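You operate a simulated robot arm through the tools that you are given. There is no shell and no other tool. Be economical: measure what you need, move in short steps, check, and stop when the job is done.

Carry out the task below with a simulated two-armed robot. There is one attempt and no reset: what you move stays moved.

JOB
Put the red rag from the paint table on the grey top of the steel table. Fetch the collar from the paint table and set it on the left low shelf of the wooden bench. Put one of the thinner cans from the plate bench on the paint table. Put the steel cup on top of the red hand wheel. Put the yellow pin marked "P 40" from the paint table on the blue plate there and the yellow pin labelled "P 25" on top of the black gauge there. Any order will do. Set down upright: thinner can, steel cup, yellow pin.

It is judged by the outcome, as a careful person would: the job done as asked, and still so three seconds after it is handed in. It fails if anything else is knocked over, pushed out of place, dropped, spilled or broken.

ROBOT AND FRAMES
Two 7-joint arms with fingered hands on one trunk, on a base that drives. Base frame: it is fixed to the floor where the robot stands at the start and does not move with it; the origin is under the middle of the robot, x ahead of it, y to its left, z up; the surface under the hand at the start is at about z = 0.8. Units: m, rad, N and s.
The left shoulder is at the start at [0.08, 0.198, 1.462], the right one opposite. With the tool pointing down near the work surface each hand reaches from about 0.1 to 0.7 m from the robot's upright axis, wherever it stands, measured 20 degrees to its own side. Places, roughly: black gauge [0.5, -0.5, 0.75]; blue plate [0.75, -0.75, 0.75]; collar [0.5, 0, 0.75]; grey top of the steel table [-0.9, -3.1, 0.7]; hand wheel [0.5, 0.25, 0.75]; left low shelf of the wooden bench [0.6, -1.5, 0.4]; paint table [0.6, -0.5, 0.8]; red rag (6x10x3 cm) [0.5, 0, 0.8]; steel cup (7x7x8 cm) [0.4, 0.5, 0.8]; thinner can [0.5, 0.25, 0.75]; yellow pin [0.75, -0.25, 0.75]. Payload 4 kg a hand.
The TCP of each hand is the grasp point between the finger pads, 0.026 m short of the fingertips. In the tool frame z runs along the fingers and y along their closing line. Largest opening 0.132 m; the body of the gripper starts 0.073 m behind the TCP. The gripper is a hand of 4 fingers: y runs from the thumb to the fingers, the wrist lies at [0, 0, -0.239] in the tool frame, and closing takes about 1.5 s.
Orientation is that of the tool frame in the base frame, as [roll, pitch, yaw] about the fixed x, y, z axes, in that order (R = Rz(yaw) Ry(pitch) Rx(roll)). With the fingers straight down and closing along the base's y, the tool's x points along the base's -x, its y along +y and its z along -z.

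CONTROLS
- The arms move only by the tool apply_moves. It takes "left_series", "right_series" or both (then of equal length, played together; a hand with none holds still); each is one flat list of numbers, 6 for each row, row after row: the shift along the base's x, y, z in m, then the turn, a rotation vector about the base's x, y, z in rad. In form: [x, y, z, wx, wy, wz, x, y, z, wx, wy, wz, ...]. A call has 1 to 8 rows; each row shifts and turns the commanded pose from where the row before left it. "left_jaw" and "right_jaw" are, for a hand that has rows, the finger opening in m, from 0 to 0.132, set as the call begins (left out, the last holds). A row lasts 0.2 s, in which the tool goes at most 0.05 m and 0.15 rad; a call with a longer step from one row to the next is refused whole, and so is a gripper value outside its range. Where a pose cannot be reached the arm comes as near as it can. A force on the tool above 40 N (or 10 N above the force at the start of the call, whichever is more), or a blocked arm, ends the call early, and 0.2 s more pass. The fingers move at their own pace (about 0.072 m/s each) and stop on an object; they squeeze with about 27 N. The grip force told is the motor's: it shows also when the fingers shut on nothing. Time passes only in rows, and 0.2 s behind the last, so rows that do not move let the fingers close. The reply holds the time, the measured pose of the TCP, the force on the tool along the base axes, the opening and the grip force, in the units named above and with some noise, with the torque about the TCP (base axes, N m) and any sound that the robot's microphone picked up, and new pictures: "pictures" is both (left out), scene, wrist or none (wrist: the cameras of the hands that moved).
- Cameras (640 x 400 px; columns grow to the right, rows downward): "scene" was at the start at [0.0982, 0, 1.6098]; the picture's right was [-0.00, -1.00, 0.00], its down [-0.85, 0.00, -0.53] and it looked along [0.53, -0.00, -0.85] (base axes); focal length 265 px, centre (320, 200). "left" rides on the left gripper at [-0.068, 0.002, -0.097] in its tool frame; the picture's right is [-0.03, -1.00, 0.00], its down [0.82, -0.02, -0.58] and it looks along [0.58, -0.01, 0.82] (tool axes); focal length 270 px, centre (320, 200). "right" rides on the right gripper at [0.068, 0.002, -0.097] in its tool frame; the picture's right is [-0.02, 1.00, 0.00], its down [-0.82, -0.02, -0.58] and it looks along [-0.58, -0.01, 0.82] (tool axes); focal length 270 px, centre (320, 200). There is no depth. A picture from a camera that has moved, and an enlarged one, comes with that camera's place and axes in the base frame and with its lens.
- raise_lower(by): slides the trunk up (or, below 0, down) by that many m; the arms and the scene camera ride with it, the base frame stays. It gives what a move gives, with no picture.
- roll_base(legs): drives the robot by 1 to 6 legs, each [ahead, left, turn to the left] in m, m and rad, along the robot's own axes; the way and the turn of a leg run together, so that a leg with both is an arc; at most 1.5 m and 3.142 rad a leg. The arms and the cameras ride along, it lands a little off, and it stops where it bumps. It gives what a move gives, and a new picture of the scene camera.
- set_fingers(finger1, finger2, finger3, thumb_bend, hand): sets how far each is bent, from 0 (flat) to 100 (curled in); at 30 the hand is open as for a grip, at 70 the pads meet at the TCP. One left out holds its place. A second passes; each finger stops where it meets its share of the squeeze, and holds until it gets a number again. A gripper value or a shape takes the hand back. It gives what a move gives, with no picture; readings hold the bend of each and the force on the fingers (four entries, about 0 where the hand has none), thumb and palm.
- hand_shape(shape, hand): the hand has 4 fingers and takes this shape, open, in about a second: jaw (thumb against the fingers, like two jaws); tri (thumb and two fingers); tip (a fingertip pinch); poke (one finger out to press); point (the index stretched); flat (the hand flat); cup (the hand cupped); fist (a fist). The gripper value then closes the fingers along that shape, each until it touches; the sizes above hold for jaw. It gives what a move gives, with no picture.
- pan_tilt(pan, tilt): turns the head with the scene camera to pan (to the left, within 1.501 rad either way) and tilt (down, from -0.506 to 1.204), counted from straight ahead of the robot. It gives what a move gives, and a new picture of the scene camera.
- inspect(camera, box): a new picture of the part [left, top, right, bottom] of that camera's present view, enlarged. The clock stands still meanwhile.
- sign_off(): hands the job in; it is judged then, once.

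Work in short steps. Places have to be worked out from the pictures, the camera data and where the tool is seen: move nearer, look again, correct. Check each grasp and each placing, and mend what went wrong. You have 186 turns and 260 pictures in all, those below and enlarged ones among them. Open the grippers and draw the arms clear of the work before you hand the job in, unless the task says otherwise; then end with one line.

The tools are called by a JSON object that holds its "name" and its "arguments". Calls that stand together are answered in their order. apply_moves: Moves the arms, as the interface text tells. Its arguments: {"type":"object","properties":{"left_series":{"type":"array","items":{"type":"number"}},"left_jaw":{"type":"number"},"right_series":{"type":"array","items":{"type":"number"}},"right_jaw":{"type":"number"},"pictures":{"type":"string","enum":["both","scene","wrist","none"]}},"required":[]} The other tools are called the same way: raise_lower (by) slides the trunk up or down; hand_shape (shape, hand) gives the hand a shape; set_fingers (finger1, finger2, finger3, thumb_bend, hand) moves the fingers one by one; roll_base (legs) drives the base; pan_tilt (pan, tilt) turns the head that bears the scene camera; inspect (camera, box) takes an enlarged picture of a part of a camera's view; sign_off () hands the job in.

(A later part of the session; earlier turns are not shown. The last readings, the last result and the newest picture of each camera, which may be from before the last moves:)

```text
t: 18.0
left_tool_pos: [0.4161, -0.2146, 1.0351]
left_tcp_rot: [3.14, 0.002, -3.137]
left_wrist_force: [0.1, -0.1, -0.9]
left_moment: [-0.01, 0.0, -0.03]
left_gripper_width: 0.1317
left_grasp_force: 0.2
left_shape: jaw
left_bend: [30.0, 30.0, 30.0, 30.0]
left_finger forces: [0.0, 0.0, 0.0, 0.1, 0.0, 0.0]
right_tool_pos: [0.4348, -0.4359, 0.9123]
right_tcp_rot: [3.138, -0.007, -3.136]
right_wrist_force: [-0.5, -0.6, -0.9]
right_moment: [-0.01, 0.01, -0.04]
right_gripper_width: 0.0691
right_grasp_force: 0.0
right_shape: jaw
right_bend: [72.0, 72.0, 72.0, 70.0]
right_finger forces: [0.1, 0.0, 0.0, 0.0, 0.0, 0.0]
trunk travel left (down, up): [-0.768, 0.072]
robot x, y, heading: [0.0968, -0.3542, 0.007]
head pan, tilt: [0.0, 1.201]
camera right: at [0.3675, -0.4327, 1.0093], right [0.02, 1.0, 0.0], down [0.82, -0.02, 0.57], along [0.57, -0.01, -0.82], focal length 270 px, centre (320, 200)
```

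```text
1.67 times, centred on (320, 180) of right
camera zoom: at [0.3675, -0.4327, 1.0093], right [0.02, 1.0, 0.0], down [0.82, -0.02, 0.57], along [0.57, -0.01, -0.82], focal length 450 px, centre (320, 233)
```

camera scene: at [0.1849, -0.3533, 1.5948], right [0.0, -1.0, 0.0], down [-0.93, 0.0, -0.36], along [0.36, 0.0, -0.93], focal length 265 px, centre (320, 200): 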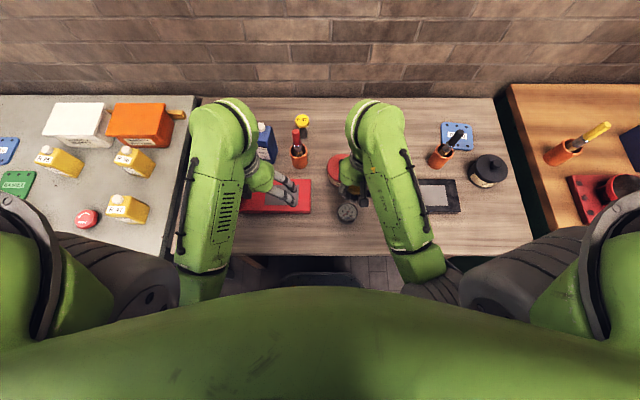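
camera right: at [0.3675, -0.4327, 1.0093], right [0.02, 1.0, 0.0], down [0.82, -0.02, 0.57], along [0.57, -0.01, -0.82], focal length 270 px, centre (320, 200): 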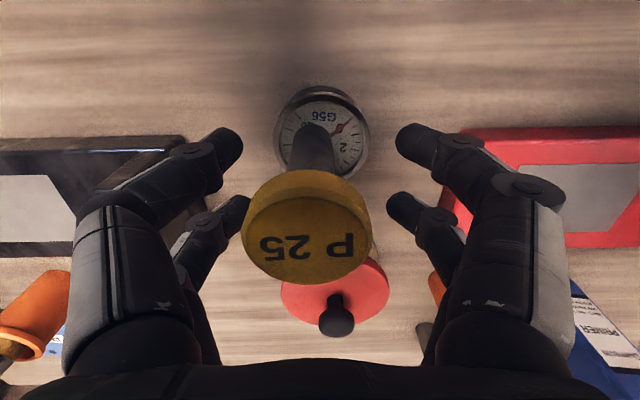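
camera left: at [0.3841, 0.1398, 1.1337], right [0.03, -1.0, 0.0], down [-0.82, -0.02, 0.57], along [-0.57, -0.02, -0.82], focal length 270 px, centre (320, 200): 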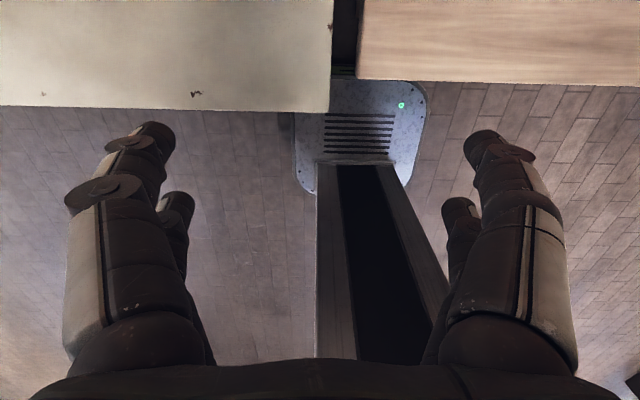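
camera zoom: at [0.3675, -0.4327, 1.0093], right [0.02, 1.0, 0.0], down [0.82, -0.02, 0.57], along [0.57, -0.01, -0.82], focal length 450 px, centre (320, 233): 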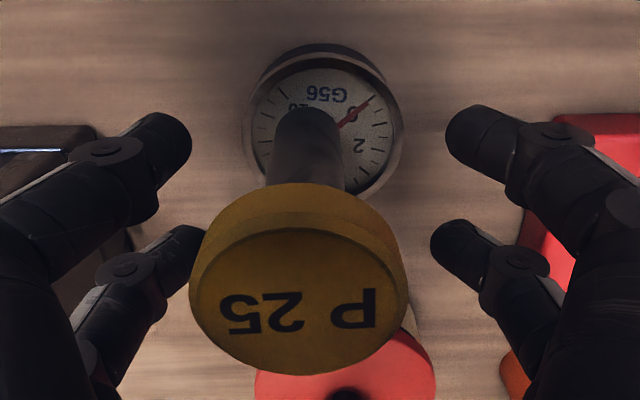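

P 25 stands freely on the gauge, well inside the dial. I rise straight up clear of it.

{"name": "apply_moves", "arguments": {"right_series": [0, 0, 0.04, 0, 0, 0, 0, 0, 0.04, 0, 0, 0, 0, 0, 0.04, 0, 0, 0, 0, 0, 0.04, 0, 0, 0, 0, 0, 0, 0, 0, 0], "right_jaw": 0.09, "pictures": "wrist"}}

```text
t: 19.2
left_tool_pos: [0.4165, -0.2144, 1.0358]
left_tcp_rot: [-3.14, 0.003, -3.139]
left_wrist_force: [0.4, -0.6, 0.4]
left_moment: [0.01, -0.02, 0.01]
left_gripper_width: 0.1319
left_grasp_force: 0.1
left_shape: jaw
left_bend: [30.0, 30.0, 30.0, 30.0]
left_finger forces: [0.1, 0.0, 0.1, 0.1, 0.0, 0.0]
right_tool_pos: [0.4335, -0.4336, 1.0295]
right_tcp_rot: [3.137, -0.004, -3.137]
right_wrist_force: [-0.4, 0.4, -1.2]
right_moment: [0.01, 0.0, -0.01]
right_gripper_width: 0.0899
right_grasp_force: 0.0
right_shape: jaw
right_bend: [69.0, 69.0, 69.0, 60.0]
right_finger forces: [0.0, 0.0, 0.0, 0.0, 0.0, 0.0]
right hand out of reach, approached as far as the arm can: row 3, 4
trunk travel left (down, up): [-0.768, 0.072]
robot x, y, heading: [0.1022, -0.3551, 0.0]
head pan, tilt: [0.0, 1.201]
camera right: at [0.3665, -0.4324, 1.126], right [0.02, 1.0, 0.0], down [0.82, -0.02, 0.57], along [0.57, -0.01, -0.82], focal length 270 px, centre (320, 200)
```

right: 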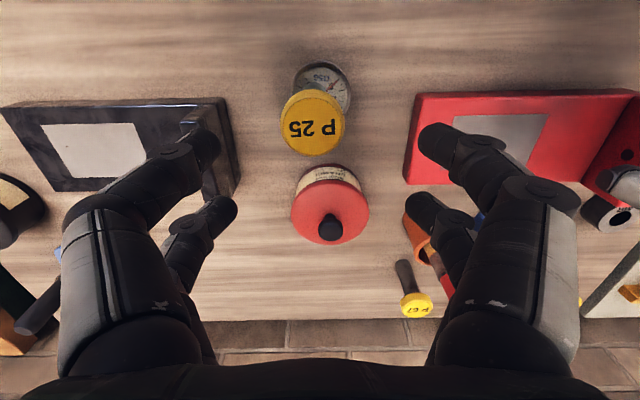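

I shift the base 0.08 m left and turn 0.45 rad left so the right arm can reach P 40.

{"name": "roll_base", "arguments": {"legs": [[0, 0.08, 0], [0, 0, 0.45]]}}

```text
t: 21.6
left_tool_pos: [0.3231, -0.0112, 1.034]
left_tcp_rot: [3.138, 0.003, -2.684]
left_wrist_force: [-0.9, -0.9, -0.5]
left_moment: [0.02, 0.0, -0.04]
left_gripper_width: 0.1318
left_grasp_force: 0.1
left_shape: jaw
left_bend: [30.0, 30.0, 30.0, 30.0]
left_finger forces: [0.1, 0.0, 0.0, 0.0, 0.1, 0.1]
right_tool_pos: [0.4354, -0.2004, 1.0309]
right_tcp_rot: [3.134, -0.004, -2.679]
right_wrist_force: [0.8, -0.7, 0.0]
right_moment: [-0.01, -0.02, 0.03]
right_gripper_width: 0.09
right_grasp_force: 0.0
right_shape: jaw
right_bend: [69.0, 69.0, 69.0, 60.0]
right_finger forces: [0.0, 0.1, 0.1, 0.0, 0.0, 0.0]
trunk travel left (down, up): [-0.768, 0.072]
robot x, y, heading: [0.0963, -0.2718, 0.46]
head pan, tilt: [0.0, 1.201]
camera scene: at [0.1748, -0.2378, 1.5949], right [0.44, -0.9, 0.0], down [-0.84, -0.41, -0.36], along [0.32, 0.16, -0.93], focal length 265 px, centre (320, 200)
```

scene: 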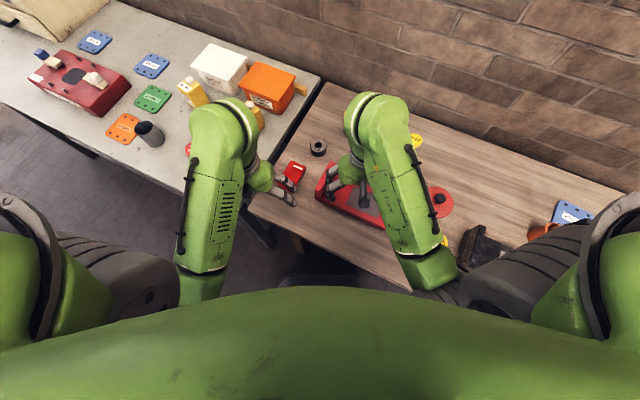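

Now a wrist look from a step nearer to P 40.

{"name": "apply_moves", "arguments": {"right_series": [0.03, 0.02, 0.01, 0, 0, 0, 0.03, 0.02, 0.01, 0, 0, 0, 0.03, 0.02, 0, 0, 0, 0], "pictures": "wrist"}}

```text
t: 22.4
left_tool_pos: [0.3235, -0.0098, 1.0345]
left_tcp_rot: [-3.14, 0.001, -2.684]
left_wrist_force: [0.0, -0.7, -0.2]
left_moment: [0.01, 0.04, 0.01]
left_gripper_width: 0.1318
left_grasp_force: 0.0
left_shape: jaw
left_bend: [30.0, 30.0, 30.0, 30.0]
left_finger forces: [0.2, 0.0, 0.1, 0.0, 0.0, 0.0]
right_tool_pos: [0.5266, -0.1378, 1.0408]
right_tcp_rot: [3.136, -0.007, -2.681]
right_wrist_force: [0.2, 0.3, 0.2]
right_moment: [0.0, 0.02, 0.01]
right_gripper_width: 0.0897
right_grasp_force: 0.0
right_shape: jaw
right_bend: [69.0, 69.0, 69.0, 60.0]
right_finger forces: [0.0, 0.0, 0.0, 0.0, 0.0, 0.0]
right hand out of reach, approached as far as the arm can: row 1
trunk travel left (down, up): [-0.768, 0.072]
robot x, y, heading: [0.0994, -0.2745, 0.455]
head pan, tilt: [0.0, 1.201]
camera right: at [0.4656, -0.1663, 1.1385], right [-0.42, 0.91, 0.0], down [0.74, 0.34, 0.57], along [0.52, 0.24, -0.82], focal length 270 px, centre (320, 200)
```

right: 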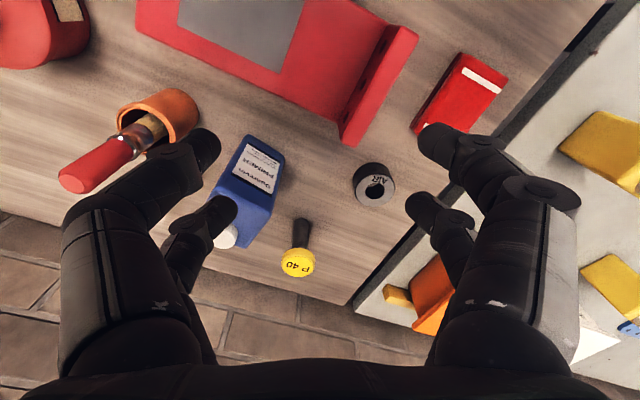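

P 40 is at about (0.736, -0.075), clear of the bottle. I move over it and down to z ≈ 0.955.

{"name": "apply_moves", "arguments": {"right_series": [0.042, 0.0126, 0, 0, 0, 0, 0.042, 0.0126, 0, 0, 0, 0, 0.042, 0.0126, 0, 0, 0, 0, 0.042, 0.0126, 0, 0, 0, 0, 0.042, 0.0126, -0.01, 0, 0, 0, 0, 0, -0.038, 0, 0, 0, 0, 0, -0.038, 0, 0, 0, 0, 0, 0, 0, 0, 0], "pictures": "wrist"}}

```text
t: 24.2
left_tool_pos: [0.324, -0.0084, 1.0344]
left_tcp_rot: [3.14, 0.002, -2.684]
left_wrist_force: [0.0, 0.4, -0.5]
left_moment: [0.01, 0.02, 0.02]
left_gripper_width: 0.1318
left_grasp_force: 0.0
left_shape: jaw
left_bend: [30.0, 30.0, 30.0, 30.0]
left_finger forces: [0.0, 0.1, 0.0, 0.1, 0.0, 0.0]
right_tool_pos: [0.7345, -0.0764, 0.9582]
right_tcp_rot: [3.137, -0.003, -2.681]
right_wrist_force: [-0.5, 0.4, 0.3]
right_moment: [0.0, 0.02, -0.01]
right_gripper_width: 0.0897
right_grasp_force: 0.1
right_shape: jaw
right_bend: [69.0, 69.0, 69.0, 60.0]
right_finger forces: [0.1, 0.1, 0.0, 0.1, 0.0, 0.0]
trunk travel left (down, up): [-0.768, 0.072]
robot x, y, heading: [0.0987, -0.2715, 0.457]
head pan, tilt: [0.0, 1.201]
camera right: at [0.6739, -0.1033, 1.0533], right [-0.42, 0.91, 0.01], down [0.74, 0.34, 0.57], along [0.52, 0.25, -0.82], focal length 270 px, centre (320, 200)
```

right: 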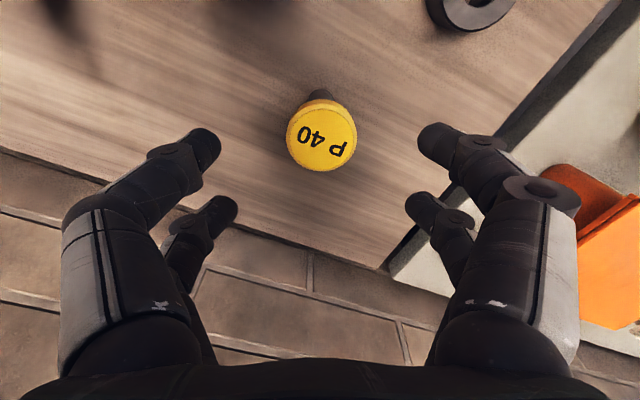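

Well centred. Descend 0.088 m and close fully.

{"name": "apply_moves", "arguments": {"right_series": [0, 0, -0.03, 0, 0, 0, 0, 0, -0.03, 0, 0, 0, 0, 0, -0.029, 0, 0, 0, 0, 0, 0, 0, 0, 0], "pictures": "none"}}

{"name": "apply_moves", "arguments": {"right_series": [0, 0, 0, 0, 0, 0, 0, 0, 0, 0, 0, 0, 0, 0, 0, 0, 0, 0, 0, 0, 0, 0, 0, 0, 0, 0, 0, 0, 0, 0, 0, 0, 0, 0, 0, 0, 0, 0, 0, 0, 0, 0, 0, 0, 0, 0, 0, 0], "right_jaw": 0.0, "pictures": "wrist"}}

```text
t: 25.2
left_tool_pos: [0.323, -0.0081, 1.0349]
left_tcp_rot: [3.141, 0.001, -2.684]
left_wrist_force: [0.1, 0.5, 0.2]
left_moment: [0.02, 0.02, 0.01]
left_gripper_width: 0.1318
left_grasp_force: 0.1
left_shape: jaw
left_bend: [30.0, 30.0, 30.0, 30.0]
left_finger forces: [0.0, 0.1, 0.1, 0.0, 0.1, 0.0]
right_tool_pos: [0.7359, -0.0758, 0.8685]
right_tcp_rot: [3.137, -0.003, -2.683]
right_wrist_force: [0.3, 0.2, 0.1]
right_moment: [-0.01, 0.01, 0.01]
right_gripper_width: 0.0896
right_grasp_force: 0.1
right_shape: jaw
right_bend: [69.0, 69.0, 69.0, 60.0]
right_finger forces: [0.0, 0.0, 0.1, 0.0, 0.0, 0.0]
trunk travel left (down, up): [-0.768, 0.072]
robot x, y, heading: [0.0964, -0.272, 0.456]
head pan, tilt: [0.0, 1.201]
```

```text
t: 27.0
left_tool_pos: [0.3237, -0.0083, 1.0346]
left_tcp_rot: [-3.141, 0.001, -2.684]
left_wrist_force: [-0.3, -0.3, 1.4]
left_moment: [0.01, -0.02, 0.03]
left_gripper_width: 0.1321
left_grasp_force: 0.1
left_shape: jaw
left_bend: [30.0, 30.0, 30.0, 30.0]
left_finger forces: [0.0, 0.0, 0.0, 0.1, 0.0, 0.0]
right_tool_pos: [0.7367, -0.075, 0.8683]
right_tcp_rot: [3.136, -0.002, -2.68]
right_wrist_force: [-0.1, 0.8, 0.1]
right_moment: [0.06, 0.01, 0.01]
right_gripper_width: 0.0003
right_grasp_force: 27.6
right_shape: jaw
right_bend: [70.0, 63.0, 62.0, 72.0]
right_finger forces: [2.4, 1.3, 0.0, 0.0, 4.5, 0.1]
trunk travel left (down, up): [-0.768, 0.072]
robot x, y, heading: [0.1002, -0.2687, 0.462]
head pan, tilt: [0.0, 1.201]
camera right: at [0.6753, -0.1031, 0.9646], right [-0.42, 0.91, 0.0], down [0.74, 0.34, 0.57], along [0.52, 0.25, -0.82], focal length 270 px, centre (320, 200)
```

right: 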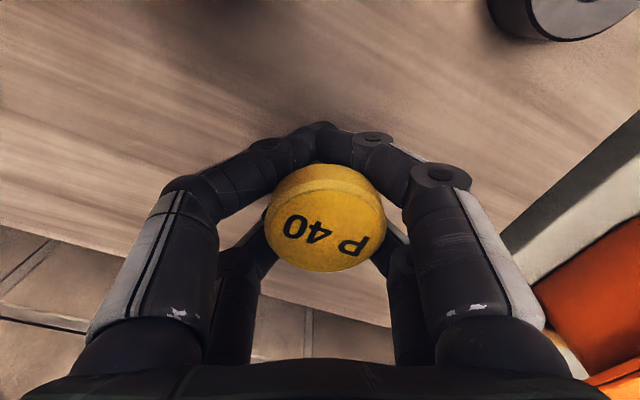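

Same secure cage as before. I lift the pin, verify, and retract; then raise the trunk a little for clearance.

{"name": "apply_moves", "arguments": {"right_series": [0, 0, 0.045, 0, 0, 0, 0, 0, 0.045, 0, 0, 0, 0, 0, 0.045, 0, 0, 0, 0, 0, 0.035, 0, 0, 0, -0.035, -0.011, 0, 0, 0, 0, -0.035, -0.011, 0, 0, 0, 0, 0, 0, 0, 0, 0, 0], "pictures": "wrist"}}

{"name": "raise_lower", "arguments": {"by": 0.07}}

```text
t: 28.6
left_tool_pos: [0.3242, -0.0082, 1.034]
left_tcp_rot: [-3.142, 0.0, -2.686]
left_wrist_force: [0.2, 0.1, -0.4]
left_moment: [-0.01, 0.06, -0.03]
left_gripper_width: 0.1321
left_grasp_force: 0.0
left_shape: jaw
left_bend: [30.0, 30.0, 30.0, 30.0]
left_finger forces: [0.0, 0.0, 0.0, 0.0, 0.1, 0.0]
right_tool_pos: [0.666, -0.0969, 1.0376]
right_tcp_rot: [3.136, -0.004, -2.681]
right_wrist_force: [-0.6, 0.5, -5.1]
right_moment: [-0.01, 0.01, 0.01]
right_gripper_width: 0.0001
right_grasp_force: 26.8
right_shape: jaw
right_bend: [70.0, 63.0, 62.0, 72.0]
right_finger forces: [2.2, 2.5, 0.3, 0.1, 4.0, 0.0]
trunk travel left (down, up): [-0.768, 0.072]
robot x, y, heading: [0.0954, -0.2738, 0.455]
head pan, tilt: [0.0, 1.201]
camera right: at [0.6053, -0.1242, 1.1332], right [-0.42, 0.91, 0.0], down [0.74, 0.34, 0.57], along [0.52, 0.25, -0.82], focal length 270 px, centre (320, 200)
```

right: 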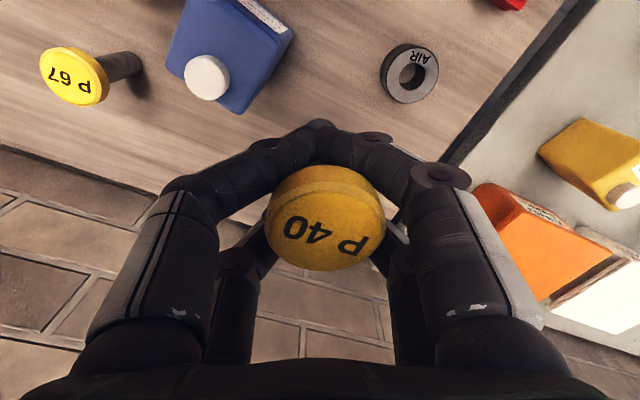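

```text
t: 29.7
left_tool_pos: [0.3231, -0.0097, 1.1043]
left_tcp_rot: [3.14, 0.002, -2.685]
left_wrist_force: [-0.4, 0.5, 0.6]
left_moment: [0.0, -0.01, -0.01]
left_gripper_width: 0.1321
left_grasp_force: 0.0
left_shape: jaw
left_bend: [30.0, 30.0, 30.0, 30.0]
left_finger forces: [0.1, 0.0, 0.0, 0.0, 0.1, 0.0]
right_tool_pos: [0.6661, -0.0974, 1.107]
right_tcp_rot: [3.137, -0.005, -2.683]
right_wrist_force: [-0.7, -0.1, -5.0]
right_moment: [-0.02, -0.02, 0.02]
right_gripper_width: 0.0
right_grasp_force: 27.3
right_shape: jaw
right_bend: [70.0, 63.0, 62.0, 72.0]
right_finger forces: [2.2, 2.4, 0.3, 0.0, 4.2, 0.0]
trunk travel left (down, up): [-0.838, 0.002]
robot x, y, heading: [0.0984, -0.2691, 0.456]
head pan, tilt: [0.0, 1.201]
```

With the pin bottom near z 1.04 everything is cleared. I turn back and strafe right toward the blue plate.

{"name": "roll_base", "arguments": {"legs": [[0, 0, -0.456], [0, -0.25, 0]]}}

{"name": "apply_moves", "arguments": {"right_series": [0, -0.04, 0, 0, 0, 0, 0, -0.04, 0, 0, 0, 0], "pictures": "wrist"}}

```text
t: 32.9
left_tool_pos: [0.4166, -0.3829, 1.1032]
left_tcp_rot: [-3.137, 0.002, 3.132]
left_wrist_force: [0.1, 0.3, 0.4]
left_moment: [-0.01, 0.03, -0.03]
left_gripper_width: 0.1318
left_grasp_force: 0.0
left_shape: jaw
left_bend: [30.0, 30.0, 30.0, 30.0]
left_finger forces: [0.0, 0.0, 0.0, 0.0, 0.1, 0.1]
right_tool_pos: [0.6832, -0.6159, 1.1077]
right_tcp_rot: [3.14, -0.003, 3.134]
right_wrist_force: [-0.6, 0.9, -4.7]
right_moment: [-0.03, 0.02, 0.0]
right_gripper_width: 0.0001
right_grasp_force: 27.0
right_shape: jaw
right_bend: [70.0, 63.0, 62.0, 72.0]
right_finger forces: [2.0, 2.6, 0.3, 0.0, 3.9, 0.0]
trunk travel left (down, up): [-0.838, 0.002]
robot x, y, heading: [0.0979, -0.5224, -0.007]
head pan, tilt: [0.0, 1.201]
camera scene: at [0.1824, -0.516, 1.6648], right [-0.01, -1.0, 0.0], down [-0.93, 0.01, -0.36], along [0.36, -0.01, -0.93], focal length 265 px, centre (320, 200)
```

scene: 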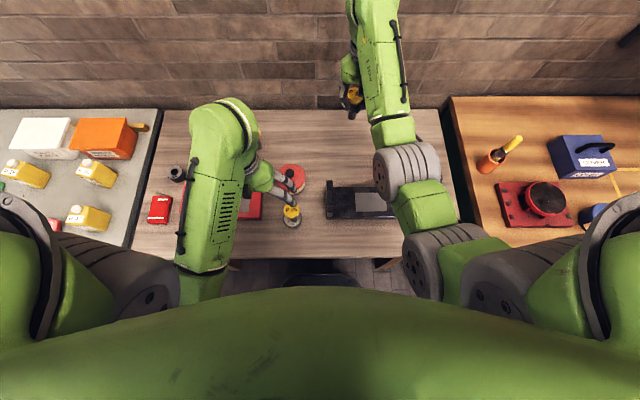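

```text
t: 33.5
left_tool_pos: [0.4168, -0.3871, 1.1047]
left_tcp_rot: [-3.14, 0.002, 3.134]
left_wrist_force: [-0.5, -0.4, 0.6]
left_moment: [-0.01, 0.01, 0.02]
left_gripper_width: 0.1322
left_grasp_force: 0.1
left_shape: jaw
left_bend: [30.0, 30.0, 30.0, 30.0]
left_finger forces: [0.0, 0.1, 0.1, 0.0, 0.0, 0.0]
right_tool_pos: [0.6801, -0.7014, 1.1084]
right_tcp_rot: [3.137, -0.006, 3.137]
right_wrist_force: [-0.6, 0.2, -4.6]
right_moment: [-0.02, -0.01, 0.0]
right_gripper_width: 0.0005
right_grasp_force: 26.8
right_shape: jaw
right_bend: [70.0, 63.0, 62.0, 72.0]
right_finger forces: [2.0, 2.5, 0.4, 0.0, 3.9, 0.0]
trunk travel left (down, up): [-0.838, 0.002]
robot x, y, heading: [0.0938, -0.5223, -0.011]
head pan, tilt: [0.0, 1.201]
camera right: at [0.6126, -0.6989, 1.2037], right [0.03, 1.0, 0.01], down [0.82, -0.03, 0.57], along [0.57, -0.01, -0.82], focal length 270 px, centre (320, 200)
```

right: 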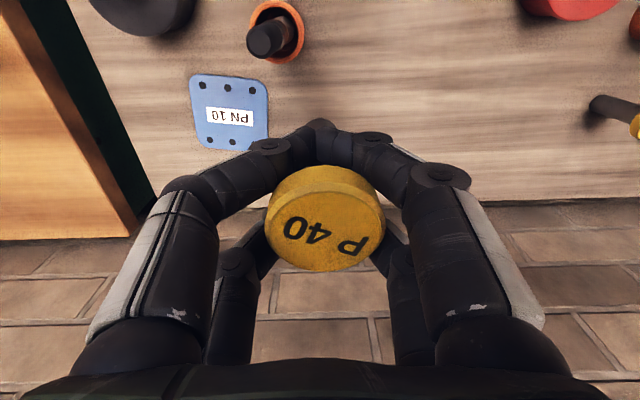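

The blue plate centre is at about (0.73, -0.832). I move over (0.738, -0.838) and descend partway.

{"name": "apply_moves", "arguments": {"right_series": [0.02, -0.035, 0, 0, 0, 0, 0.02, -0.035, 0, 0, 0, 0, 0.018, -0.035, 0, 0, 0, 0, 0, -0.032, 0, 0, 0, 0, 0, 0, -0.04, 0, 0, 0, 0, 0, -0.04, 0, 0, 0, 0, 0, -0.04, 0, 0, 0, 0, 0, 0, 0, 0, 0]}}

```text
t: 35.3
left_tool_pos: [0.416, -0.3885, 1.105]
left_tcp_rot: [-3.141, 0.002, 3.131]
left_wrist_force: [0.1, -0.1, 0.4]
left_moment: [0.01, -0.01, 0.0]
left_gripper_width: 0.1321
left_grasp_force: 0.1
left_shape: jaw
left_bend: [30.0, 30.0, 30.0, 30.0]
left_finger forces: [0.0, 0.0, 0.1, 0.1, 0.1, 0.0]
right_tool_pos: [0.7414, -0.8403, 0.9863]
right_tcp_rot: [3.136, -0.003, 3.132]
right_wrist_force: [0.4, -0.1, -4.9]
right_moment: [0.0, -0.01, 0.02]
right_gripper_width: 0.0
right_grasp_force: 27.0
right_shape: jaw
right_bend: [70.0, 63.0, 62.0, 72.0]
right_finger forces: [1.9, 3.1, 0.6, 0.0, 3.8, 0.0]
trunk travel left (down, up): [-0.838, 0.002]
robot x, y, heading: [0.0974, -0.5226, -0.011]
head pan, tilt: [0.0, 1.201]
camera scene: at [0.182, -0.5239, 1.6648], right [-0.01, -1.0, 0.0], down [-0.93, 0.01, -0.36], along [0.36, 0.0, -0.93], focal length 265 px, centre (320, 200)
camera right: at [0.6737, -0.8377, 1.0828], right [0.03, 1.0, 0.01], down [0.82, -0.03, 0.57], along [0.57, -0.01, -0.82], focal length 270 px, centre (320, 200)
```

scene: 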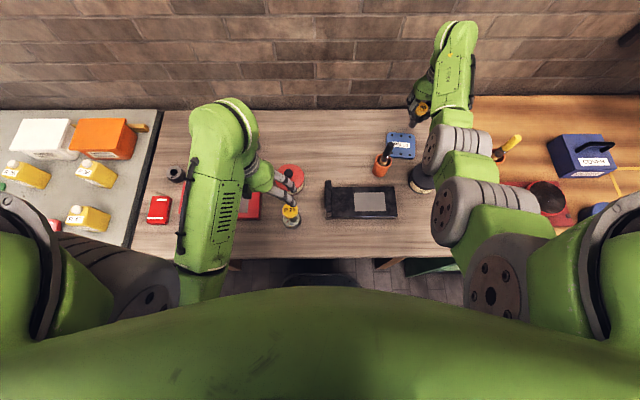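
right: 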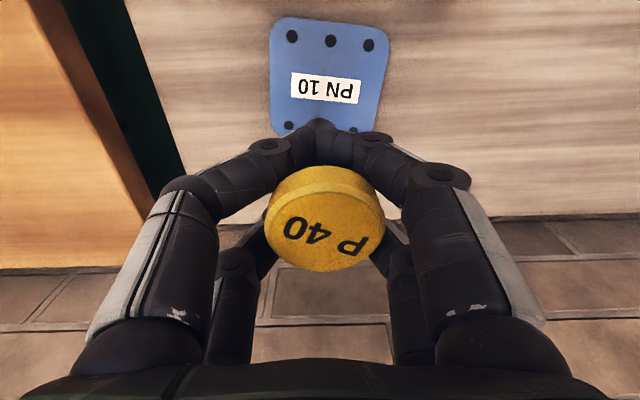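

Plate centre refined to (0.730, -0.829). I correct (-0.009, +0.010) and descend to just above the plate.

{"name": "apply_moves", "arguments": {"right_series": [-0.009, 0.01, -0.02, 0, 0, 0, 0, 0, -0.03, 0, 0, 0, 0, 0, -0.03, 0, 0, 0, 0, 0, -0.018, 0, 0, 0, 0, 0, 0, 0, 0, 0], "pictures": "wrist"}}

```text
t: 36.5
left_tool_pos: [0.4166, -0.3878, 1.1047]
left_tcp_rot: [-3.141, 0.001, 3.134]
left_wrist_force: [-0.9, -0.9, 0.1]
left_moment: [0.01, -0.02, -0.02]
left_gripper_width: 0.1318
left_grasp_force: 0.0
left_shape: jaw
left_bend: [30.0, 30.0, 30.0, 30.0]
left_finger forces: [0.0, 0.0, 0.0, 0.0, 0.0, 0.1]
right_tool_pos: [0.7329, -0.8275, 0.8882]
right_tcp_rot: [3.135, -0.004, 3.135]
right_wrist_force: [0.1, -0.1, -3.8]
right_moment: [-0.01, 0.01, -0.02]
right_gripper_width: 0.0003
right_grasp_force: 26.6
right_shape: jaw
right_bend: [70.0, 63.0, 62.0, 72.0]
right_finger forces: [1.8, 3.1, 0.7, 0.0, 3.8, 0.1]
trunk travel left (down, up): [-0.838, 0.002]
robot x, y, heading: [0.0932, -0.5208, -0.006]
head pan, tilt: [0.0, 1.201]
camera right: at [0.6658, -0.8248, 0.9851], right [0.03, 1.0, 0.01], down [0.82, -0.03, 0.57], along [0.57, -0.01, -0.82], focal length 270 px, centre (320, 200)
```

right: 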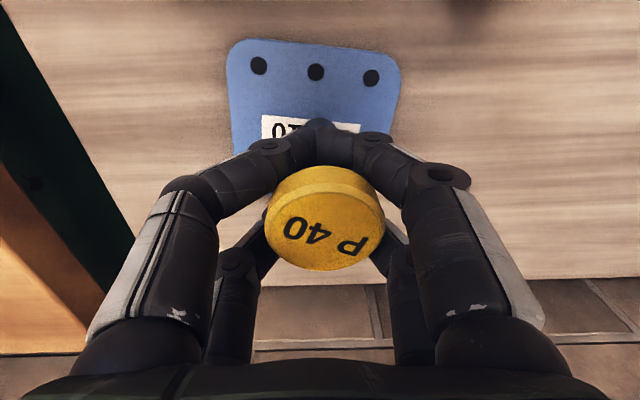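

Good alignment. I lower in 4 mm steps until contact.

{"name": "apply_moves", "arguments": {"right_series": [0, 0, -0.006, 0, 0, 0, 0, 0, -0.004, 0, 0, 0, 0, 0, 0, 0, 0, 0], "pictures": "none"}}

```text
t: 37.3
left_tool_pos: [0.4174, -0.3879, 1.1044]
left_tcp_rot: [3.141, 0.002, 3.132]
left_wrist_force: [-0.5, -0.4, 0.0]
left_moment: [0.0, -0.03, 0.0]
left_gripper_width: 0.1318
left_grasp_force: 0.0
left_shape: jaw
left_bend: [30.0, 30.0, 30.0, 30.0]
left_finger forces: [0.0, 0.1, 0.0, 0.0, 0.0, 0.0]
right_tool_pos: [0.7311, -0.8281, 0.8802]
right_tcp_rot: [3.134, -0.004, 3.135]
right_wrist_force: [0.0, 0.5, -4.4]
right_moment: [-0.02, 0.05, 0.0]
right_gripper_width: 0.0001
right_grasp_force: 27.0
right_shape: jaw
right_bend: [70.0, 63.0, 62.0, 72.0]
right_finger forces: [1.7, 3.1, 0.9, 0.0, 3.8, 0.1]
trunk travel left (down, up): [-0.838, 0.002]
robot x, y, heading: [0.0941, -0.5218, -0.008]
head pan, tilt: [0.0, 1.201]
```

{"name": "apply_moves", "arguments": {"right_series": [0, 0, -0.004, 0, 0, 0, 0, 0, 0, 0, 0, 0], "pictures": "none"}}

```text
t: 37.9
left_tool_pos: [0.4153, -0.3892, 1.1041]
left_tcp_rot: [3.141, 0.002, 3.133]
left_wrist_force: [0.3, 0.5, -1.1]
left_moment: [-0.01, 0.03, 0.03]
left_gripper_width: 0.1317
left_grasp_force: 0.0
left_shape: jaw
left_bend: [30.0, 30.0, 30.0, 30.0]
left_finger forces: [0.1, 0.0, 0.0, 0.0, 0.0, 0.0]
right_tool_pos: [0.7307, -0.8272, 0.8766]
right_tcp_rot: [3.137, -0.002, 3.136]
right_wrist_force: [0.2, 0.2, -0.5]
right_moment: [-0.05, -0.01, 0.0]
right_gripper_width: 0.0001
right_grasp_force: 27.4
right_shape: jaw
right_bend: [70.0, 63.0, 62.0, 72.0]
right_finger forces: [1.6, 2.5, 0.4, 0.0, 3.0, 0.0]
trunk travel left (down, up): [-0.838, 0.002]
robot x, y, heading: [0.0975, -0.5208, -0.006]
head pan, tilt: [0.0, 1.201]
```

The weight is off the hand: contact with the plate. I open gently in two steps.

{"name": "apply_moves", "arguments": {"right_series": [0, 0, 0, 0, 0, 0, 0, 0, 0, 0, 0, 0, 0, 0, 0, 0, 0, 0], "right_jaw": 0.02, "pictures": "wrist"}}

{"name": "apply_moves", "arguments": {"right_series": [0, 0, 0, 0, 0, 0, 0, 0, 0, 0, 0, 0, 0, 0, 0, 0, 0, 0], "right_jaw": 0.07, "pictures": "wrist"}}

```text
t: 38.7
left_tool_pos: [0.4169, -0.388, 1.1051]
left_tcp_rot: [3.141, 0.002, 3.132]
left_wrist_force: [-0.2, -0.2, -0.9]
left_moment: [-0.02, 0.01, -0.02]
left_gripper_width: 0.1321
left_grasp_force: 0.0
left_shape: jaw
left_bend: [30.0, 30.0, 30.0, 30.0]
left_finger forces: [0.1, 0.0, 0.0, 0.1, 0.0, 0.0]
right_tool_pos: [0.73, -0.8262, 0.8763]
right_tcp_rot: [3.137, -0.003, 3.135]
right_wrist_force: [-0.5, -0.2, -0.6]
right_moment: [-0.01, 0.0, 0.04]
right_gripper_width: 0.0201
right_grasp_force: 0.1
right_shape: jaw
right_bend: [73.0, 73.0, 73.0, 70.0]
right_finger forces: [0.0, 0.0, 0.1, 0.1, 0.0, 0.1]
trunk travel left (down, up): [-0.838, 0.002]
robot x, y, heading: [0.0938, -0.5212, -0.008]
head pan, tilt: [0.0, 1.201]
camera right: at [0.6624, -0.8231, 0.973], right [0.03, 1.0, 0.01], down [0.82, -0.03, 0.57], along [0.57, -0.01, -0.82], focal length 270 px, centre (320, 200)
```

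right: 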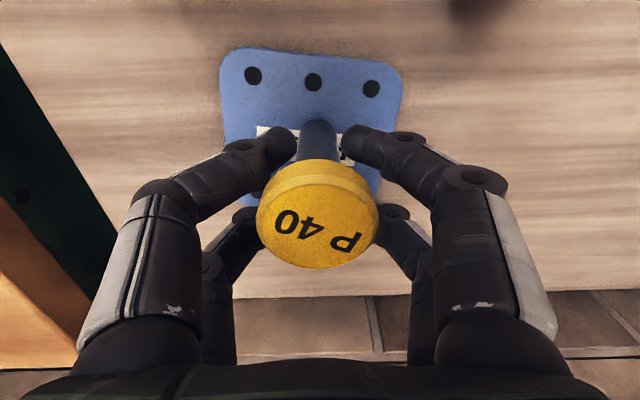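

```text
t: 39.5
left_tool_pos: [0.4177, -0.388, 1.1043]
left_tcp_rot: [3.142, 0.001, 3.134]
left_wrist_force: [0.8, -0.1, 0.5]
left_moment: [0.02, -0.01, 0.0]
left_gripper_width: 0.132
left_grasp_force: 0.3
left_shape: jaw
left_bend: [30.0, 30.0, 30.0, 30.0]
left_finger forces: [0.0, 0.1, 0.0, 0.1, 0.0, 0.0]
right_tool_pos: [0.7293, -0.8265, 0.8763]
right_tcp_rot: [3.137, -0.004, 3.135]
right_wrist_force: [0.0, 0.2, 0.6]
right_moment: [0.03, -0.01, -0.01]
right_gripper_width: 0.0691
right_grasp_force: 0.0
right_shape: jaw
right_bend: [72.0, 72.0, 72.0, 70.0]
right_finger forces: [0.0, 0.0, 0.0, 0.0, 0.0, 0.0]
trunk travel left (down, up): [-0.838, 0.002]
robot x, y, heading: [0.0961, -0.5228, -0.01]
head pan, tilt: [0.0, 1.201]
camera right: at [0.6623, -0.8231, 0.9729], right [0.03, 1.0, 0.01], down [0.82, -0.03, 0.57], along [0.57, -0.01, -0.82], focal length 270 px, centre (320, 200)
```

right: 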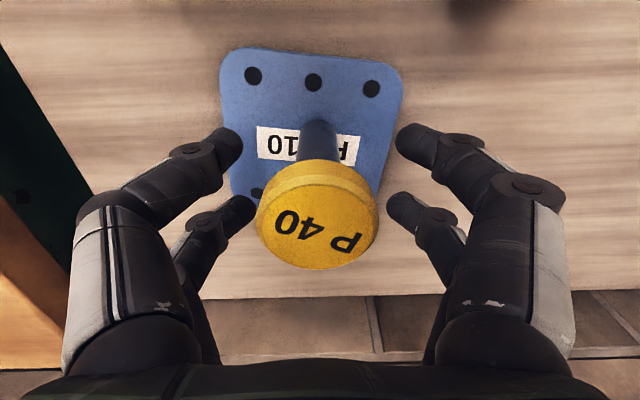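

P 40 stands on the plate. I rise clear, then turn the head to look at the wooden bench and its low shelves.

{"name": "apply_moves", "arguments": {"right_series": [0, 0, 0.04, 0, 0, 0, 0, 0, 0.045, 0, 0, 0, 0, 0, 0.045, 0, 0, 0, 0, 0, 0.045, 0, 0, 0, 0, 0, 0.045, 0, 0, 0, -0.045, 0.01, 0, 0, 0, 0, -0.045, 0.01, 0, 0, 0, 0, -0.045, 0.01, 0, 0, 0, 0], "pictures": "none"}}

{"name": "pan_tilt", "arguments": {"pan": -0.9, "tilt": 0.7}}

```text
t: 41.3
left_tool_pos: [0.4142, -0.3866, 1.1061]
left_tcp_rot: [-3.14, 0.003, 3.132]
left_wrist_force: [-0.3, 0.1, 0.3]
left_moment: [-0.01, -0.04, -0.02]
left_gripper_width: 0.1319
left_grasp_force: 0.1
left_shape: jaw
left_bend: [30.0, 30.0, 30.0, 30.0]
left_finger forces: [0.0, 0.0, 0.0, 0.1, 0.0, 0.1]
right_tool_pos: [0.5938, -0.7979, 1.0988]
right_tcp_rot: [3.135, -0.002, 3.135]
right_wrist_force: [0.0, 0.1, -0.2]
right_moment: [-0.02, 0.01, 0.0]
right_gripper_width: 0.0696
right_grasp_force: 0.0
right_shape: jaw
right_bend: [72.0, 72.0, 72.0, 70.0]
right_finger forces: [0.0, 0.0, 0.0, 0.1, 0.1, 0.1]
trunk travel left (down, up): [-0.838, 0.002]
robot x, y, heading: [0.0935, -0.5225, -0.006]
head pan, tilt: [0.0, 1.201]
```

```text
t: 42.5
left_tool_pos: [0.417, -0.3872, 1.1046]
left_tcp_rot: [-3.14, 0.003, 3.132]
left_wrist_force: [0.6, -1.1, 0.3]
left_moment: [0.0, -0.01, -0.05]
left_gripper_width: 0.1318
left_grasp_force: 0.1
left_shape: jaw
left_bend: [30.0, 30.0, 30.0, 30.0]
left_finger forces: [0.1, 0.0, 0.0, 0.0, 0.0, 0.0]
right_tool_pos: [0.597, -0.7979, 1.0972]
right_tcp_rot: [3.137, -0.004, 3.136]
right_wrist_force: [0.6, 0.2, 0.3]
right_moment: [0.0, -0.05, 0.01]
right_gripper_width: 0.0695
right_grasp_force: 0.1
right_shape: jaw
right_bend: [72.0, 72.0, 72.0, 70.0]
right_finger forces: [0.1, 0.0, 0.0, 0.0, 0.1, 0.1]
trunk travel left (down, up): [-0.838, 0.002]
robot x, y, heading: [0.1012, -0.5217, -0.011]
head pan, tilt: [-0.901, 0.7]
camera scene: at [0.1777, -0.5894, 1.7008], right [-0.79, -0.61, 0.0], down [-0.4, 0.51, -0.76], along [0.47, -0.6, -0.64], focal length 265 px, centre (320, 200)
```

scene: 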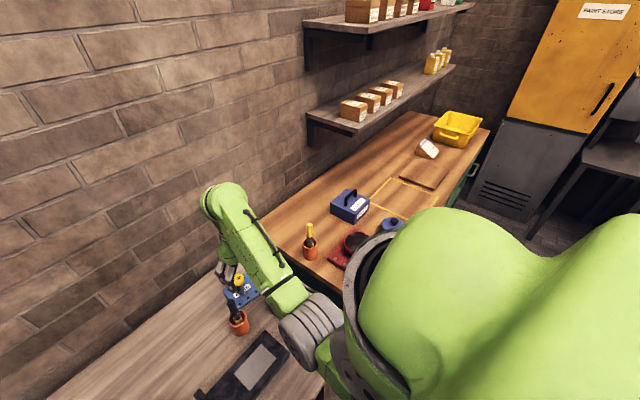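

Next I fetch the collar (right hand) and the rag (left hand). I drive back to near the start position.

{"name": "roll_base", "arguments": {"legs": [[-0.09, 0, 0], [0, 0.5, 0]]}}

{"name": "pan_tilt", "arguments": {"pan": 0, "tilt": 1.1}}

```text
t: 46.1
left_tool_pos: [0.3306, 0.1155, 1.1042]
left_tcp_rot: [3.14, 0.002, 3.134]
left_wrist_force: [0.0, -0.2, 1.1]
left_moment: [0.03, 0.0, 0.01]
left_gripper_width: 0.1317
left_grasp_force: 0.0
left_shape: jaw
left_bend: [30.0, 30.0, 30.0, 30.0]
left_finger forces: [0.0, 0.1, 0.1, 0.1, 0.0, 0.0]
right_tool_pos: [0.5118, -0.2945, 1.0966]
right_tcp_rot: [3.135, -0.005, 3.136]
right_wrist_force: [-0.2, -0.2, 0.5]
right_moment: [0.01, 0.03, 0.0]
right_gripper_width: 0.0699
right_grasp_force: 0.0
right_shape: jaw
right_bend: [72.0, 72.0, 72.0, 70.0]
right_finger forces: [0.0, 0.0, 0.0, 0.0, 0.0, 0.0]
trunk travel left (down, up): [-0.838, 0.002]
robot x, y, heading: [0.0109, -0.0202, -0.011]
head pan, tilt: [-0.901, 0.7]
camera scene: at [0.0924, -0.0877, 1.7007], right [-0.79, -0.61, 0.0], down [-0.4, 0.51, -0.76], along [0.47, -0.6, -0.65], focal length 265 px, centre (320, 200)
```

scene: 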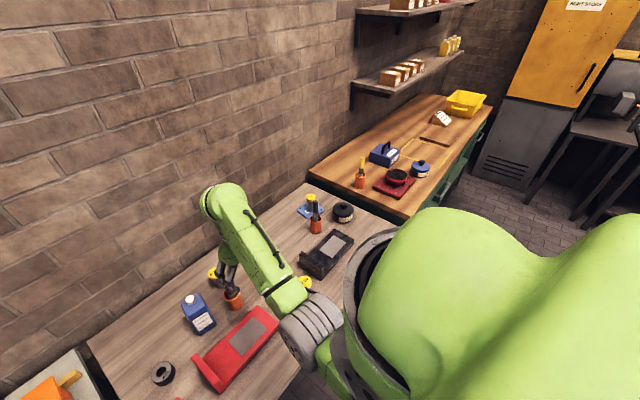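

```text
t: 47.3
left_tool_pos: [0.3303, 0.1176, 1.1052]
left_tcp_rot: [-3.141, 0.002, 3.133]
left_wrist_force: [0.7, -0.5, 0.4]
left_moment: [0.01, 0.01, -0.02]
left_gripper_width: 0.132
left_grasp_force: 0.0
left_shape: jaw
left_bend: [30.0, 30.0, 30.0, 30.0]
left_finger forces: [0.1, 0.0, 0.0, 0.0, 0.1, 0.1]
right_tool_pos: [0.5108, -0.2923, 1.0969]
right_tcp_rot: [3.136, -0.004, 3.136]
right_wrist_force: [-0.3, 0.7, 0.0]
right_moment: [0.02, -0.01, 0.0]
right_gripper_width: 0.0695
right_grasp_force: 0.0
right_shape: jaw
right_bend: [72.0, 72.0, 72.0, 70.0]
right_finger forces: [0.0, 0.0, 0.0, 0.0, 0.1, 0.1]
trunk travel left (down, up): [-0.838, 0.002]
robot x, y, heading: [0.0115, -0.0165, -0.008]
head pan, tilt: [0.0, 1.1]
camera scene: at [0.1033, -0.0185, 1.6709], right [-0.01, -1.0, 0.0], down [-0.89, 0.01, -0.45], along [0.45, 0.0, -0.89], focal length 265 px, centre (320, 200)
```

scene: 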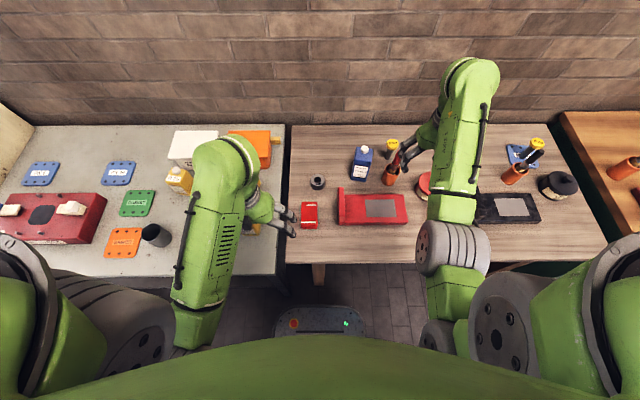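

I move the right hand at z ≈ 1.1 to above the collar (≈ 0.607, -0.022), passing clear of the red brush.

{"name": "apply_moves", "arguments": {"right_series": [0, 0.045, 0, 0, 0, 0, 0, 0.045, 0, 0, 0, 0, 0, 0.045, 0, 0, 0, 0, 0.02, 0.045, 0, 0, 0, 0, 0.02, 0.045, 0, 0, 0, 0, 0.028, 0.04, 0, 0, 0, 0, 0.028, 0.006, -0.02, 0, 0, 0, 0, 0, 0, 0, 0, 0], "right_jaw": 0.1, "pictures": "wrist"}}

{"name": "raise_lower", "arguments": {"by": -0.07}}

```text
t: 49.1
left_tool_pos: [0.3318, 0.1168, 1.1058]
left_tcp_rot: [3.14, 0.001, 3.135]
left_wrist_force: [0.1, -0.2, 0.2]
left_moment: [0.0, -0.01, 0.0]
left_gripper_width: 0.1317
left_grasp_force: 0.0
left_shape: jaw
left_bend: [30.0, 30.0, 30.0, 30.0]
left_finger forces: [0.1, 0.0, 0.0, 0.0, 0.0, 0.0]
right_tool_pos: [0.6096, -0.0199, 1.0775]
right_tcp_rot: [3.134, -0.004, 3.136]
right_wrist_force: [-0.3, -0.1, 0.0]
right_moment: [0.0, -0.01, -0.01]
right_gripper_width: 0.1
right_grasp_force: 0.0
right_shape: jaw
right_bend: [63.0, 63.0, 63.0, 50.0]
right_finger forces: [0.0, 0.1, 0.0, 0.1, 0.0, 0.0]
trunk travel left (down, up): [-0.838, 0.002]
robot x, y, heading: [0.0122, -0.0167, -0.008]
head pan, tilt: [0.0, 1.1]
camera right: at [0.5415, -0.0175, 1.1738], right [0.03, 1.0, 0.01], down [0.82, -0.03, 0.58], along [0.57, -0.01, -0.82], focal length 270 px, centre (320, 200)
```

right: 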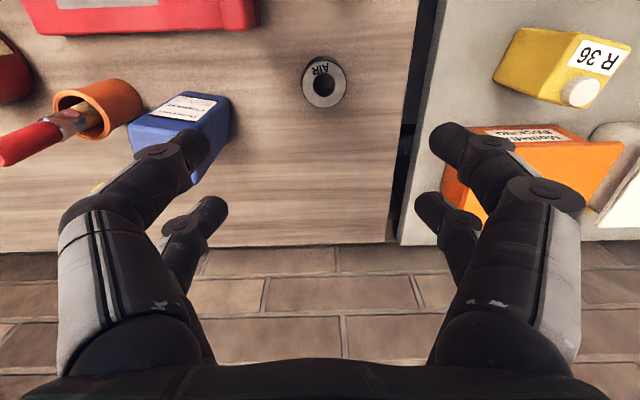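

```text
t: 50.2
left_tool_pos: [0.3317, 0.1173, 1.0344]
left_tcp_rot: [-3.14, 0.001, 3.133]
left_wrist_force: [1.1, -0.2, 0.0]
left_moment: [-0.01, -0.01, -0.01]
left_gripper_width: 0.132
left_grasp_force: 0.1
left_shape: jaw
left_bend: [30.0, 30.0, 30.0, 30.0]
left_finger forces: [0.0, 0.0, 0.0, 0.0, 0.0, 0.0]
right_tool_pos: [0.6093, -0.0199, 1.007]
right_tcp_rot: [3.138, -0.004, 3.135]
right_wrist_force: [0.2, -0.3, -0.1]
right_moment: [-0.01, -0.01, 0.02]
right_gripper_width: 0.1001
right_grasp_force: 0.0
right_shape: jaw
right_bend: [63.0, 63.0, 63.0, 50.0]
right_finger forces: [0.0, 0.0, 0.0, 0.0, 0.0, 0.1]
trunk travel left (down, up): [-0.768, 0.072]
robot x, y, heading: [0.0118, -0.0142, -0.008]
head pan, tilt: [0.0, 1.1]
```

Collar centre at about (0.609, -0.012), 5 cm wide. I align and descend to z ≈ 0.9 for a look.

{"name": "apply_moves", "arguments": {"right_series": [0, 0.007, -0.035, 0, 0, 0, 0, 0, -0.035, 0, 0, 0, 0, 0, -0.035, 0, 0, 0, 0, 0, 0, 0, 0, 0], "pictures": "wrist"}}

```text
t: 51.2
left_tool_pos: [0.331, 0.1171, 1.0349]
left_tcp_rot: [-3.141, 0.003, 3.133]
left_wrist_force: [0.7, -0.4, -0.6]
left_moment: [0.01, -0.01, 0.03]
left_gripper_width: 0.132
left_grasp_force: 0.1
left_shape: jaw
left_bend: [30.0, 30.0, 30.0, 30.0]
left_finger forces: [0.1, 0.1, 0.1, 0.1, 0.0, 0.0]
right_tool_pos: [0.6084, -0.0124, 0.9018]
right_tcp_rot: [3.137, -0.002, 3.137]
right_wrist_force: [-1.0, -0.8, 0.5]
right_moment: [-0.02, 0.0, 0.02]
right_gripper_width: 0.0998
right_grasp_force: 0.0
right_shape: jaw
right_bend: [63.0, 63.0, 63.0, 50.0]
right_finger forces: [0.0, 0.0, 0.0, 0.0, 0.1, 0.0]
trunk travel left (down, up): [-0.768, 0.072]
robot x, y, heading: [0.0084, -0.0152, -0.011]
head pan, tilt: [0.0, 1.1]
camera right: at [0.5413, -0.0096, 0.9974], right [0.03, 1.0, 0.01], down [0.82, -0.03, 0.57], along [0.57, -0.01, -0.82], focal length 270 px, centre (320, 200)
```

right: 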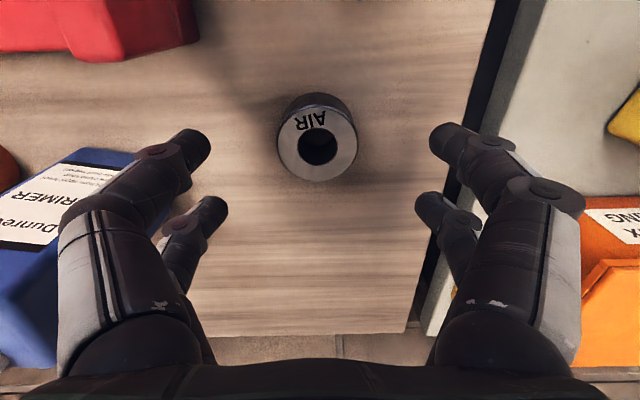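

Aligned; the bottle edge stays about 5 cm away. I descend to z ≈ 0.834 and close.

{"name": "apply_moves", "arguments": {"right_series": [0.001, 0, -0.03, 0, 0, 0, 0, 0, -0.025, 0, 0, 0, 0, 0, -0.012, 0, 0, 0, 0, 0, 0, 0, 0, 0], "pictures": "none"}}

{"name": "apply_moves", "arguments": {"right_series": [0, 0, 0, 0, 0, 0, 0, 0, 0, 0, 0, 0, 0, 0, 0, 0, 0, 0, 0, 0, 0, 0, 0, 0, 0, 0, 0, 0, 0, 0, 0, 0, 0, 0, 0, 0, 0, 0, 0, 0, 0, 0, 0, 0, 0, 0, 0, 0], "right_jaw": 0.0, "pictures": "wrist"}}

```text
t: 52.2
left_tool_pos: [0.3314, 0.1177, 1.0351]
left_tcp_rot: [-3.141, 0.001, 3.131]
left_wrist_force: [0.3, -0.3, -0.6]
left_moment: [0.0, -0.01, -0.02]
left_gripper_width: 0.1321
left_grasp_force: 0.1
left_shape: jaw
left_bend: [30.0, 30.0, 30.0, 30.0]
left_finger forces: [0.0, 0.1, 0.1, 0.0, 0.0, 0.0]
right_tool_pos: [0.6094, -0.0128, 0.834]
right_tcp_rot: [3.137, -0.003, 3.136]
right_wrist_force: [0.6, 0.5, -0.2]
right_moment: [0.04, 0.0, 0.01]
right_gripper_width: 0.0997
right_grasp_force: 0.0
right_shape: jaw
right_bend: [63.0, 63.0, 63.0, 50.0]
right_finger forces: [0.0, 0.1, 0.0, 0.0, 0.1, 0.1]
trunk travel left (down, up): [-0.768, 0.072]
robot x, y, heading: [0.0103, -0.0193, -0.004]
head pan, tilt: [0.0, 1.1]
```

```text
t: 54.0
left_tool_pos: [0.3307, 0.1181, 1.0344]
left_tcp_rot: [-3.141, 0.001, 3.133]
left_wrist_force: [-0.4, 0.3, 0.2]
left_moment: [0.02, -0.01, -0.01]
left_gripper_width: 0.132
left_grasp_force: 0.1
left_shape: jaw
left_bend: [30.0, 30.0, 30.0, 30.0]
left_finger forces: [0.1, 0.0, 0.1, 0.0, 0.1, 0.1]
right_tool_pos: [0.6096, -0.0119, 0.8353]
right_tcp_rot: [3.136, -0.004, 3.137]
right_wrist_force: [-0.6, 0.2, 0.0]
right_moment: [-0.02, -0.02, 0.02]
right_gripper_width: 0.0305
right_grasp_force: 26.9
right_shape: jaw
right_bend: [73.0, 74.0, 74.0, 70.0]
right_finger forces: [23.9, 25.4, 25.7, 0.0, 20.1, 0.0]
trunk travel left (down, up): [-0.768, 0.072]
robot x, y, heading: [0.0113, -0.0189, -0.009]
head pan, tilt: [0.0, 1.1]
camera right: at [0.5425, -0.0096, 0.9302], right [0.03, 1.0, 0.01], down [0.82, -0.03, 0.57], along [0.57, -0.01, -0.82], focal length 270 px, centre (320, 200)
```

right: 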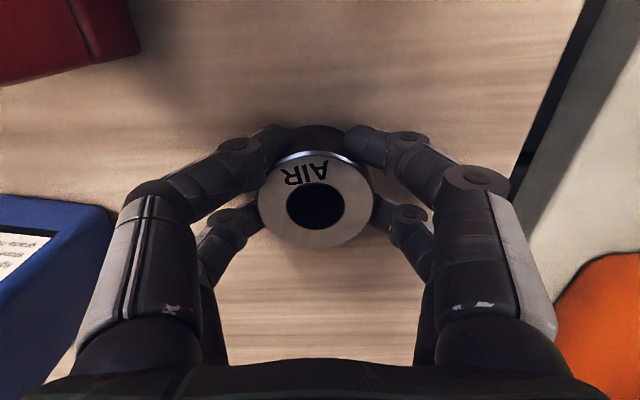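

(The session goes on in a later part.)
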